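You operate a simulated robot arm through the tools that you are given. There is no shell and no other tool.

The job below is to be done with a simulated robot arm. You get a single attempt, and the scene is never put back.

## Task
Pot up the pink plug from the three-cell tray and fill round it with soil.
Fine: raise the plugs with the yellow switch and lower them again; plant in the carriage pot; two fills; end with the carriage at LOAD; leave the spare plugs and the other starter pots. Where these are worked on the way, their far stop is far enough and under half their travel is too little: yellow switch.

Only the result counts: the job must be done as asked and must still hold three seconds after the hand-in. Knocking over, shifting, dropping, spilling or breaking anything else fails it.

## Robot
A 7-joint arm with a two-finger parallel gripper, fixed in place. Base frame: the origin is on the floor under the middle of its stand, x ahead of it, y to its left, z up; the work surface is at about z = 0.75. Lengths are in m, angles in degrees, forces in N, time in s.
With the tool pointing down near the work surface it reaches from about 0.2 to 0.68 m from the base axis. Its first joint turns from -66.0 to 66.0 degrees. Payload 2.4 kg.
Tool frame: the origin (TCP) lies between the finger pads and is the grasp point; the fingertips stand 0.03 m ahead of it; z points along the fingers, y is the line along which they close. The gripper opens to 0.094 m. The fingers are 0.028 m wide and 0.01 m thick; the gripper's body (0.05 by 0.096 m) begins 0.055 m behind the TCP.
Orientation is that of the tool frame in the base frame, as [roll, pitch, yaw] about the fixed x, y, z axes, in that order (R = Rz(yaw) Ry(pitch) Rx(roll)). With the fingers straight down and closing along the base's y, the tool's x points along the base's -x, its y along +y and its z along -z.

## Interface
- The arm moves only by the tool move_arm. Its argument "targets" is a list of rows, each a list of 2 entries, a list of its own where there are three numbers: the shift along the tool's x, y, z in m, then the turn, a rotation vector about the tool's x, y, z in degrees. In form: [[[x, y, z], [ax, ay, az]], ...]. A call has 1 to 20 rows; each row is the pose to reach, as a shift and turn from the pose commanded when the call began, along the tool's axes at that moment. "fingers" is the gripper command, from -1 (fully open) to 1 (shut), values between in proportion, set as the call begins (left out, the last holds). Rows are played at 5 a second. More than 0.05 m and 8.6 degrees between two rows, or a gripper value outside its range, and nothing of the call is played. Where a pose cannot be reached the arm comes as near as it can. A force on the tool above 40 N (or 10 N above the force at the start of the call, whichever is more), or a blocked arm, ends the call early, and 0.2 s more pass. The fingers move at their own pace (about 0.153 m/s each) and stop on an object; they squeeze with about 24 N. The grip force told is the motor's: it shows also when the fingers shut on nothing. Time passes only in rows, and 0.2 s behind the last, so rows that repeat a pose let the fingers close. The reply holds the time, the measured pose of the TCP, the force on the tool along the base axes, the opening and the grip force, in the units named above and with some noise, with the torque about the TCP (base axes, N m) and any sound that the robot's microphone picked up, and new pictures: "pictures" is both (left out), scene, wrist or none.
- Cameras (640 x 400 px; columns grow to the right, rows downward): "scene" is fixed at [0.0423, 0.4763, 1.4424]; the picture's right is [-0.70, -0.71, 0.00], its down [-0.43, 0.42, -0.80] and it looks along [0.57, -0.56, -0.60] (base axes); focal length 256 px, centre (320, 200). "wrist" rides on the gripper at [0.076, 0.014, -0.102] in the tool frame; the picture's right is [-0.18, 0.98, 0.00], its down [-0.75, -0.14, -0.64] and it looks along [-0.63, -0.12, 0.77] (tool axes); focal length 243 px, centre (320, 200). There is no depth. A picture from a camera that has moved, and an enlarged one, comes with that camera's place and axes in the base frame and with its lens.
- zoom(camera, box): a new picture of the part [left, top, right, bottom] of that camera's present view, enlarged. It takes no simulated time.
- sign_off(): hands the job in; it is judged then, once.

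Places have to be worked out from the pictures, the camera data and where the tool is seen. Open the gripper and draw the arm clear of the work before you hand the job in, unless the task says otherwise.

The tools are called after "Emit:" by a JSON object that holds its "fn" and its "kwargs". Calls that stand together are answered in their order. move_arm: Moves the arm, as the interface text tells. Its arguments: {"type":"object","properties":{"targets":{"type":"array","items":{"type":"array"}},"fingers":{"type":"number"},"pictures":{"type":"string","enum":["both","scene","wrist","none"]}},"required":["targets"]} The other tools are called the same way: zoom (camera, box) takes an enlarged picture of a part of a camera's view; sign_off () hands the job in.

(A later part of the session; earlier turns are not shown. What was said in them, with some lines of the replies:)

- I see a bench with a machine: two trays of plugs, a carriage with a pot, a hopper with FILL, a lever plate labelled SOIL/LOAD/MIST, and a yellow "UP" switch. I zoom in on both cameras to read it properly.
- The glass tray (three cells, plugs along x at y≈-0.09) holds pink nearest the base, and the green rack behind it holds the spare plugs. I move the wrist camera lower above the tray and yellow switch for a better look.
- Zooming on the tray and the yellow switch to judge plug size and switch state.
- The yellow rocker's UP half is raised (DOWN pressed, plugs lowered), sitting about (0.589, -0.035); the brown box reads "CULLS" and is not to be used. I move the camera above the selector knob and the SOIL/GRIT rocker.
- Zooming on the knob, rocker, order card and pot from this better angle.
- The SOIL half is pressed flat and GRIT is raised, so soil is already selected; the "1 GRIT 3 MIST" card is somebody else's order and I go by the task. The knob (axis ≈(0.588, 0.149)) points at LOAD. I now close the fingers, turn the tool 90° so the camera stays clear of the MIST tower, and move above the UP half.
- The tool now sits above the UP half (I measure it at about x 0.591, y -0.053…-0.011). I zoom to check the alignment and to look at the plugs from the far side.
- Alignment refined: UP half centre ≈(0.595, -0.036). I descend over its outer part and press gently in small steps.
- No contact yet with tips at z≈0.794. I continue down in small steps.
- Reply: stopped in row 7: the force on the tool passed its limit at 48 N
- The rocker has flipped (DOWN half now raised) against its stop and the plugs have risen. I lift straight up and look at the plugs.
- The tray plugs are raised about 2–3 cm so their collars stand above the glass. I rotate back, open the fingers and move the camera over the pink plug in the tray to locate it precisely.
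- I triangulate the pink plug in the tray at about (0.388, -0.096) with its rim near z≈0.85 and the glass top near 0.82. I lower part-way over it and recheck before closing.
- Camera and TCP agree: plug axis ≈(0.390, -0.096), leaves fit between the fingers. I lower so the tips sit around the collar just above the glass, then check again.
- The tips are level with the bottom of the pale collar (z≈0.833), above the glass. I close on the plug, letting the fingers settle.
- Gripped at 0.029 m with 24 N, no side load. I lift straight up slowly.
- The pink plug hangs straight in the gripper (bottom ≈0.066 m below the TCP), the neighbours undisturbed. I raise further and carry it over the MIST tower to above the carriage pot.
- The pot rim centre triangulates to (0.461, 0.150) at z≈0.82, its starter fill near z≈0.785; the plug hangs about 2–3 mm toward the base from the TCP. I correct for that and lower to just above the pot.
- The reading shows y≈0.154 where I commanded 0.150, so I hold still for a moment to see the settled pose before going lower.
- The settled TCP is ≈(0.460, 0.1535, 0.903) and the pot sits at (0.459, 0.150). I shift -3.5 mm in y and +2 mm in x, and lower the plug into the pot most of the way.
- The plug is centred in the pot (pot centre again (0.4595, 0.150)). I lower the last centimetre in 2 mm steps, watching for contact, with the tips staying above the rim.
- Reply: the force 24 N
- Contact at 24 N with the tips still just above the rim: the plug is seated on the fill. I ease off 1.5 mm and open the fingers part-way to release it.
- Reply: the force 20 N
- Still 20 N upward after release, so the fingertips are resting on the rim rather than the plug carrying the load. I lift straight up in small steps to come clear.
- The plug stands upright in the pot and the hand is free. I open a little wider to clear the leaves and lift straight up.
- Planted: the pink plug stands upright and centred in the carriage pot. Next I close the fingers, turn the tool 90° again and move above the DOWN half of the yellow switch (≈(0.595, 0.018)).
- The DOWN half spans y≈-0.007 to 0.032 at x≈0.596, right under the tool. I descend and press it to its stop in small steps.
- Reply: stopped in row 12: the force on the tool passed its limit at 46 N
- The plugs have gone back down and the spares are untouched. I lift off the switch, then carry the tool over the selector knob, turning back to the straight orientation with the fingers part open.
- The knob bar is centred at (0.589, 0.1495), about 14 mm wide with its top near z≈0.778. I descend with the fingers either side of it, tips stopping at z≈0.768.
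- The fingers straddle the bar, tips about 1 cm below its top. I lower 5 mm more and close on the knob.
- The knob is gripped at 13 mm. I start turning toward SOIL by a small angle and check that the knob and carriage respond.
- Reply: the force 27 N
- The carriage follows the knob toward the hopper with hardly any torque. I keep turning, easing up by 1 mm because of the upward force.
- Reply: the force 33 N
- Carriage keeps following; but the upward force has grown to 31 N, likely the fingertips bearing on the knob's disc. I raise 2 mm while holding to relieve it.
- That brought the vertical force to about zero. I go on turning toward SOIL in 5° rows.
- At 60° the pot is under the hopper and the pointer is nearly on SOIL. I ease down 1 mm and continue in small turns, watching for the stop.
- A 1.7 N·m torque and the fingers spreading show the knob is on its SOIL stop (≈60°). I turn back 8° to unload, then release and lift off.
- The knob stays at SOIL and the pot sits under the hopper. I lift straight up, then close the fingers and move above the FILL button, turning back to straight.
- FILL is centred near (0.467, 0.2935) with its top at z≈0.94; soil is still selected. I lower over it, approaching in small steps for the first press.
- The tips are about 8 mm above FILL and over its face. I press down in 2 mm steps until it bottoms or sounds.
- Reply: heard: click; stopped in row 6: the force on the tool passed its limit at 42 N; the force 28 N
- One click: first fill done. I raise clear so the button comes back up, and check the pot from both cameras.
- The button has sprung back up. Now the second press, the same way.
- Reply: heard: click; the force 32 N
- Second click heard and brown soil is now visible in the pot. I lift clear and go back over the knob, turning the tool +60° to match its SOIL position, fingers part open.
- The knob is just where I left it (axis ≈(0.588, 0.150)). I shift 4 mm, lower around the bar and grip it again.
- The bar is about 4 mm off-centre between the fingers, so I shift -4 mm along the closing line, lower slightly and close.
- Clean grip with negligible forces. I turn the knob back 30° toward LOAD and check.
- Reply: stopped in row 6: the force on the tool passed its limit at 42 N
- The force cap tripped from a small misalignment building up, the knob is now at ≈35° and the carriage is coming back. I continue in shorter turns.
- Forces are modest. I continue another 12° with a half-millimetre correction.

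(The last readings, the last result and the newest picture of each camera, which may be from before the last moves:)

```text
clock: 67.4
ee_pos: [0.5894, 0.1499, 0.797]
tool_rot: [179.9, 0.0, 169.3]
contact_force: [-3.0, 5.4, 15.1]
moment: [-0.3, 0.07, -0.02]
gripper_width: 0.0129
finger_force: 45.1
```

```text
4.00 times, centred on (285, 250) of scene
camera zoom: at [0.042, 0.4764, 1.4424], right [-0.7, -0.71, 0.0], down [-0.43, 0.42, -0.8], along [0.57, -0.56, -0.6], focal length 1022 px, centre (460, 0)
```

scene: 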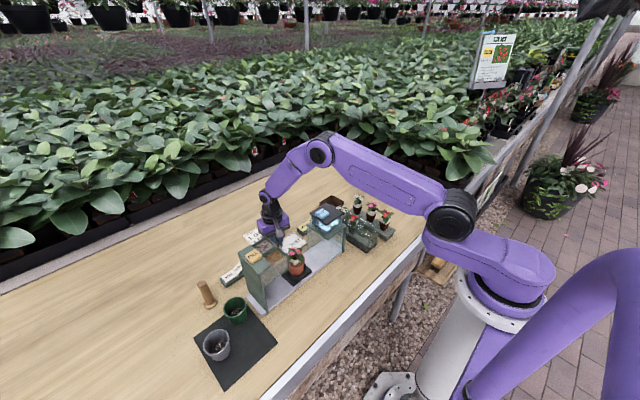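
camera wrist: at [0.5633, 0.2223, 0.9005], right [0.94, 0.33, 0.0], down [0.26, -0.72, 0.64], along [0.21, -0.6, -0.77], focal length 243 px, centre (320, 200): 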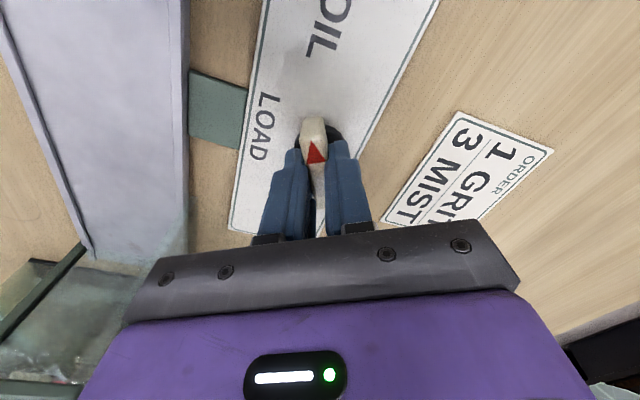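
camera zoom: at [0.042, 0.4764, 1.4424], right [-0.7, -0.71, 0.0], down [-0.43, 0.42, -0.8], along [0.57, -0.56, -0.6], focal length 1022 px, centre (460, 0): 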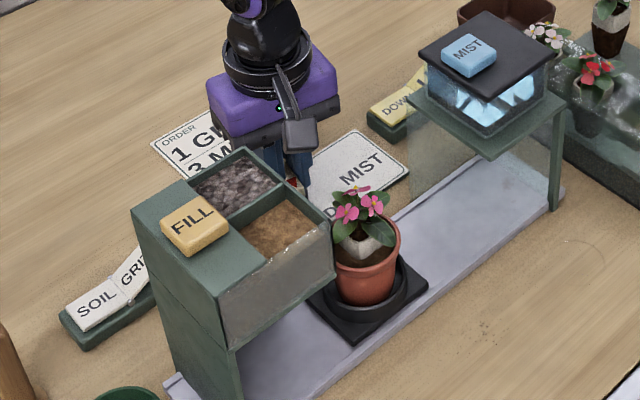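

Soil now surrounds the plug in the pot. I turn the last 10.7° to bring the knob back to exactly LOAD.

Emit:
{"fn": "move_arm", "kwargs": {"targets": [[[0, 0, -0.0006], [0, 0, -4]], [[0, 0, -0.0006], [0, 0, -8]], [[0, 0, -0.0006], [0, 0, -10.7]], [[0, 0, -0.0006], [0, 0, -10.7]]], "pictures": "both"}}

Emit:
{"fn": "zoom", "kwargs": {"camera": "scene", "box": [230, 200, 340, 300]}}

Emit:
{"fn": "zoom", "kwargs": {"camera": "wrist", "box": [220, 60, 420, 220]}}

```text
clock: 68.4
ee_pos: [0.5884, 0.1494, 0.7978]
tool_rot: [179.9, 0.0, 179.9]
contact_force: [0.0, 9.5, 7.3]
moment: [-0.12, -0.04, -0.03]
gripper_width: 0.0128
finger_force: 45.0
camera wrist: at [0.5131, 0.1642, 0.9004], right [0.19, 0.98, 0.0], down [0.75, -0.14, 0.64], along [0.63, -0.12, -0.77], focal length 243 px, centre (320, 200)
```

scene: 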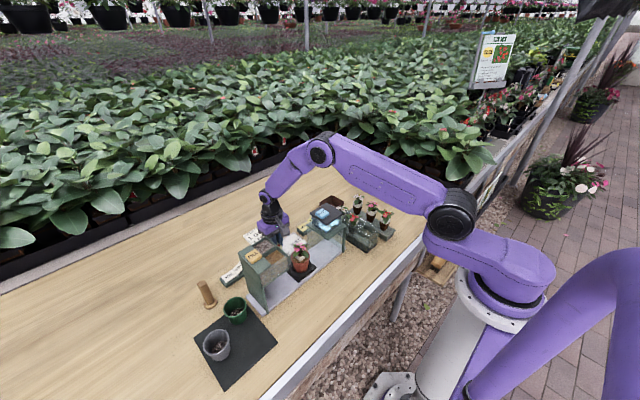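
wrist: 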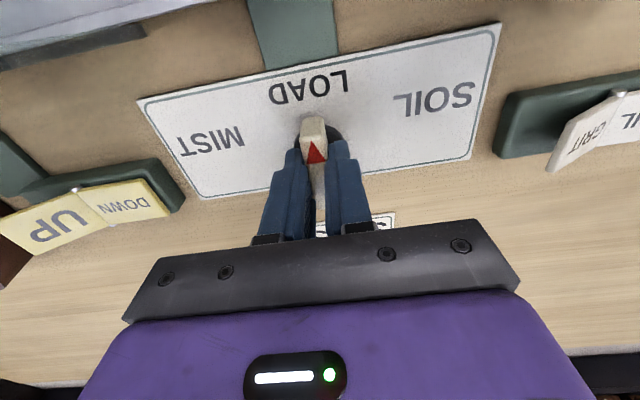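

```text
4.00 times, centred on (285, 250) of scene
camera zoom: at [0.0422, 0.4765, 1.4423], right [-0.7, -0.71, 0.0], down [-0.43, 0.42, -0.8], along [0.57, -0.56, -0.6], focal length 1022 px, centre (460, 0)
```

zoom: 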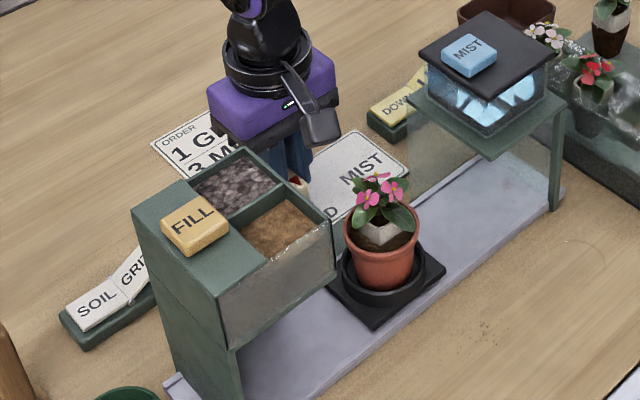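

```text
2.50 times, centred on (320, 140) of wrist
camera zoom: at [0.5131, 0.1642, 0.9004], right [0.19, 0.98, 0.0], down [0.75, -0.14, 0.64], along [0.63, -0.12, -0.77], focal length 606 px, centre (320, 350)
```

zoom: 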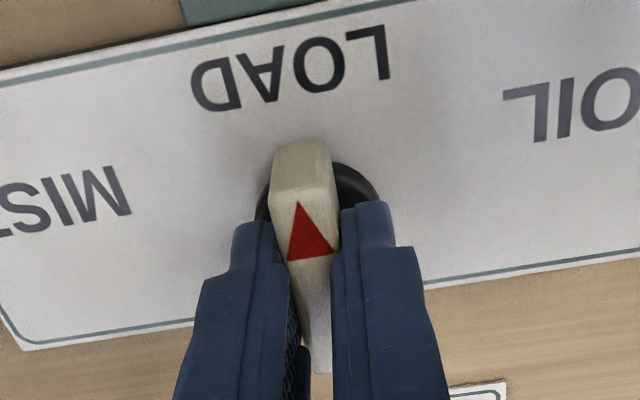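

The pot is back where it started and the pointer is on LOAD. I open the fingers and lift straight off the knob.

Emit:
{"fn": "move_arm", "kwargs": {"targets": [[[0, 0, 0], [0, 0, 0]], [[0, 0, 0], [0, 0, 0]], [[0, 0, -0.02], [0, 0, 0]], [[0, 0, -0.06], [0, 0, 0]], [[0, 0, -0.1], [0, 0, 0]], [[0, 0, -0.14], [0, 0, 0]], [[0, 0, -0.14], [0, 0, 0]]], "fingers": -0.3, "pictures": "both"}}

Emit:
{"fn": "zoom", "kwargs": {"camera": "scene", "box": [220, 170, 350, 290]}}

Emit:
{"fn": "zoom", "kwargs": {"camera": "wrist", "box": [220, 0, 420, 160]}}

```text
clock: 70.0
ee_pos: [0.5889, 0.1476, 0.9381]
tool_rot: [180.0, 0.0, 179.7]
contact_force: [0.4, -0.9, -0.4]
moment: [0.0, -0.01, 0.02]
gripper_width: 0.0612
finger_force: 0.1
camera wrist: at [0.5134, 0.1622, 1.0409], right [0.19, 0.98, 0.0], down [0.75, -0.15, 0.64], along [0.63, -0.12, -0.77], focal length 243 px, centre (320, 200)
```

scene: 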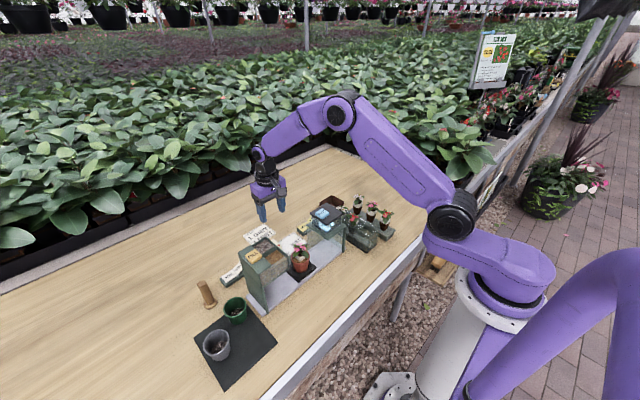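
wrist: 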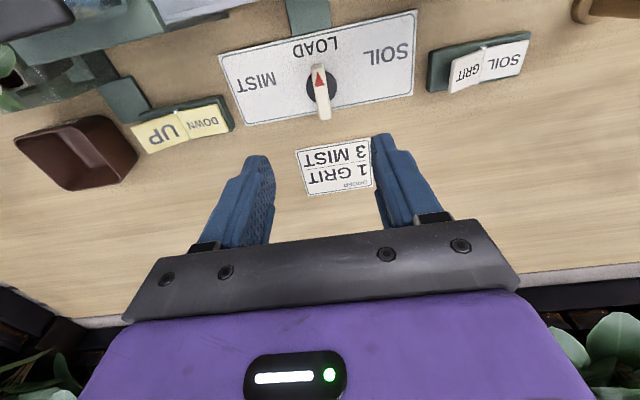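

```text
3.33 times, centred on (285, 230) of scene
camera zoom: at [0.0423, 0.4763, 1.4424], right [-0.7, -0.71, 0.0], down [-0.43, 0.42, -0.8], along [0.57, -0.56, -0.6], focal length 852 px, centre (437, 100)
```

zoom: 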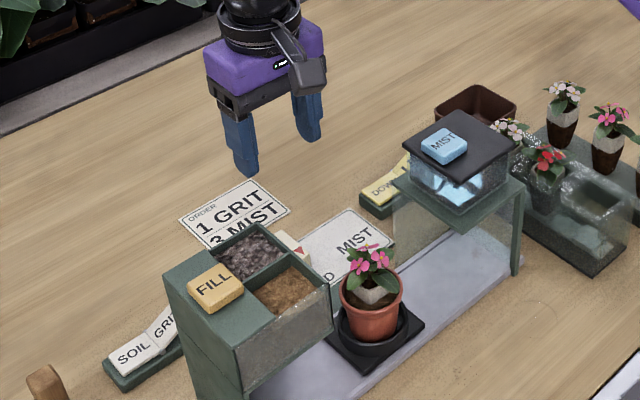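

```text
2.50 times, centred on (320, 80) of wrist
camera zoom: at [0.5134, 0.1622, 1.0409], right [0.19, 0.98, 0.0], down [0.75, -0.15, 0.64], along [0.63, -0.12, -0.77], focal length 606 px, centre (320, 500)
```

zoom: 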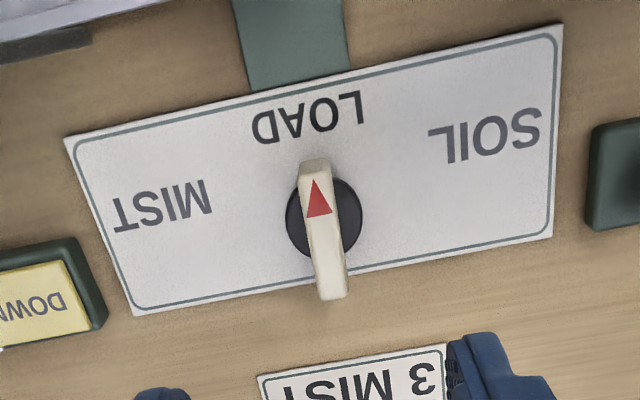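

Everything matches the starting LOAD position. I raise the arm clear toward its starting place and open the gripper, then take a last look at the pot and trays from above.

Emit:
{"fn": "move_arm", "kwargs": {"targets": [[[0, 0, -0.04], [0, 0, 0]], [[0, 0, -0.08], [0, 0, 0]], [[0, 0, -0.12], [0, 0, 0]], [[0.02, -0.01, -0.15], [0, 0, 0]], [[0.05, -0.03, -0.17], [0, 0, 0]], [[0.08, -0.05, -0.19], [0, 0, 0]], [[0.11, -0.07, -0.21], [0, 0, 0]], [[0.14, -0.08, -0.22], [0, 0, 0]], [[0.14, -0.08, -0.22], [0, 0, 0]]], "fingers": -1, "pictures": "both"}}

Emit:
{"fn": "zoom", "kwargs": {"camera": "wrist", "box": [290, 0, 450, 130]}}

Emit:
{"fn": "zoom", "kwargs": {"camera": "wrist", "box": [120, 0, 330, 180]}}

Emit:
{"fn": "zoom", "kwargs": {"camera": "scene", "box": [190, 180, 410, 390]}}

```text
clock: 72.0
ee_pos: [0.4474, 0.0691, 1.1574]
tool_rot: [179.9, 0.0, 179.8]
contact_force: [0.2, 0.0, 0.1]
moment: [0.04, 0.0, -0.03]
gripper_width: 0.094
finger_force: 0.2
camera wrist: at [0.3719, 0.0825, 1.2604], right [0.19, 0.98, 0.0], down [0.75, -0.15, 0.64], along [0.63, -0.12, -0.77], focal length 243 px, centre (320, 200)
```

scene: 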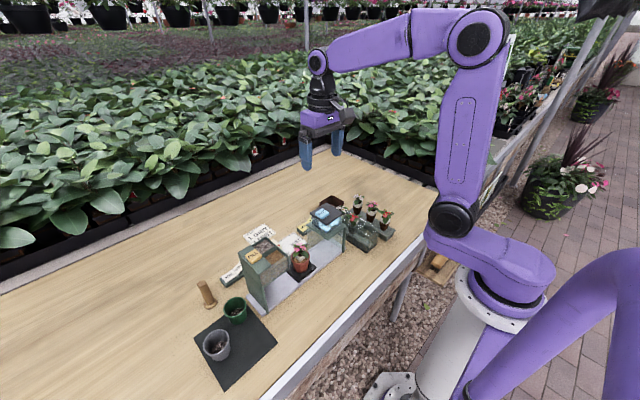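
wrist: 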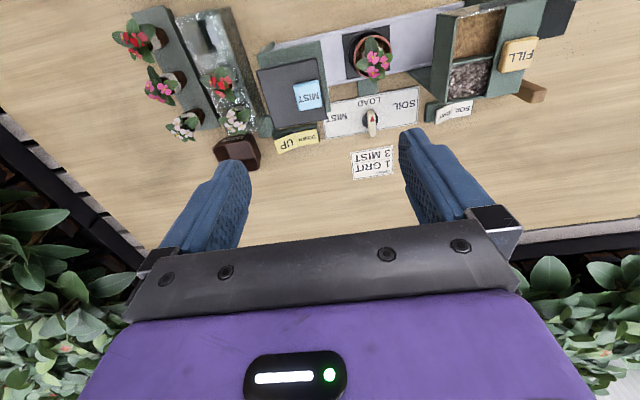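

```text
3.08 times, centred on (370, 65) of wrist
camera zoom: at [0.3719, 0.0825, 1.2604], right [0.19, 0.98, 0.0], down [0.75, -0.15, 0.64], along [0.63, -0.12, -0.77], focal length 746 px, centre (166, 615)
```

zoom: 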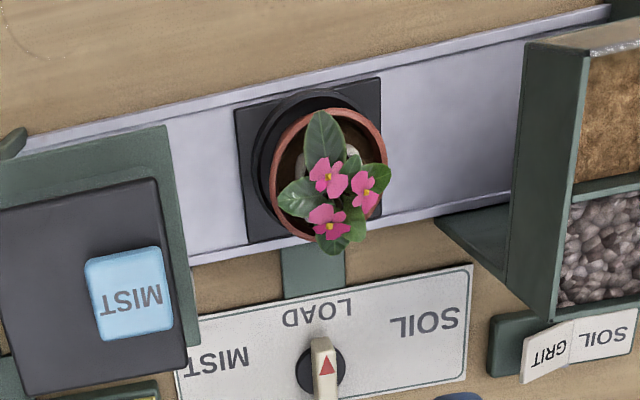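

```text
2.22 times, centred on (225, 90) of wrist
camera zoom: at [0.3719, 0.0825, 1.2604], right [0.19, 0.98, 0.0], down [0.75, -0.15, 0.64], along [0.63, -0.12, -0.77], focal length 539 px, centre (531, 444)
```

zoom: 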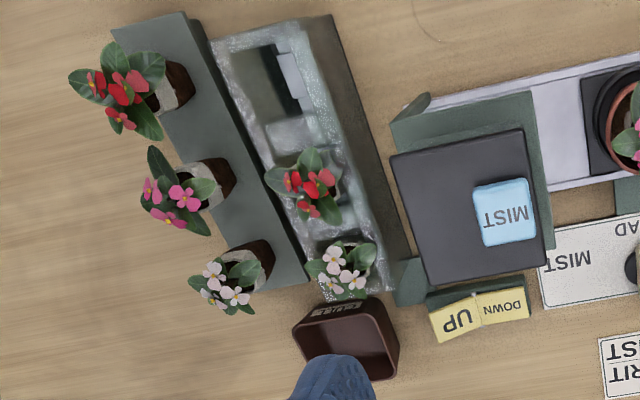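

```text
1.90 times, centred on (300, 285) of scene
camera zoom: at [0.0423, 0.4763, 1.4424], right [-0.7, -0.71, 0.0], down [-0.43, 0.42, -0.8], along [0.57, -0.56, -0.6], focal length 487 px, centre (358, 38)
```

zoom: 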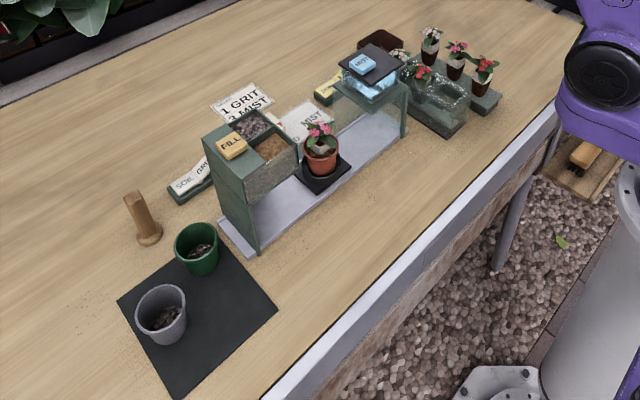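

The pink plug is upright in the carriage pot with soil round it. The carriage is at LOAD, the DOWN half is pressed, and the spare plugs and other starter pots are where they were. The gripper is open and clear, so I hand the job in.

Emit:
{"fn": "sign_off", "kwargs": {}}

```text
The job is handed in.
```

The pink plug from the three-cell tray is planted upright in the carriage pot, with soil filled round it, and I've handed the job in.

- **Plugs:** I raised them with the yellow switch and lowered them again once the pink one was out. Both presses went to the stop.
- **Fills:** there were exactly two, one click each, with the selector already on SOIL. I ignored the order card on the bench (1 grit, 3 mist), since your instructions said otherwise.
- **Carriage:** it is back at LOAD. Its position matches where it started to within a couple of millimetres.
- **Everything else:** in the last pictures, the spare plugs, the other two tray plugs and the other starter pots are all where they were.

While I was setting the plug down, the fingertips rested on the pot rim for a moment with about 20 N. The pot and plug looked undisturbed afterwards.
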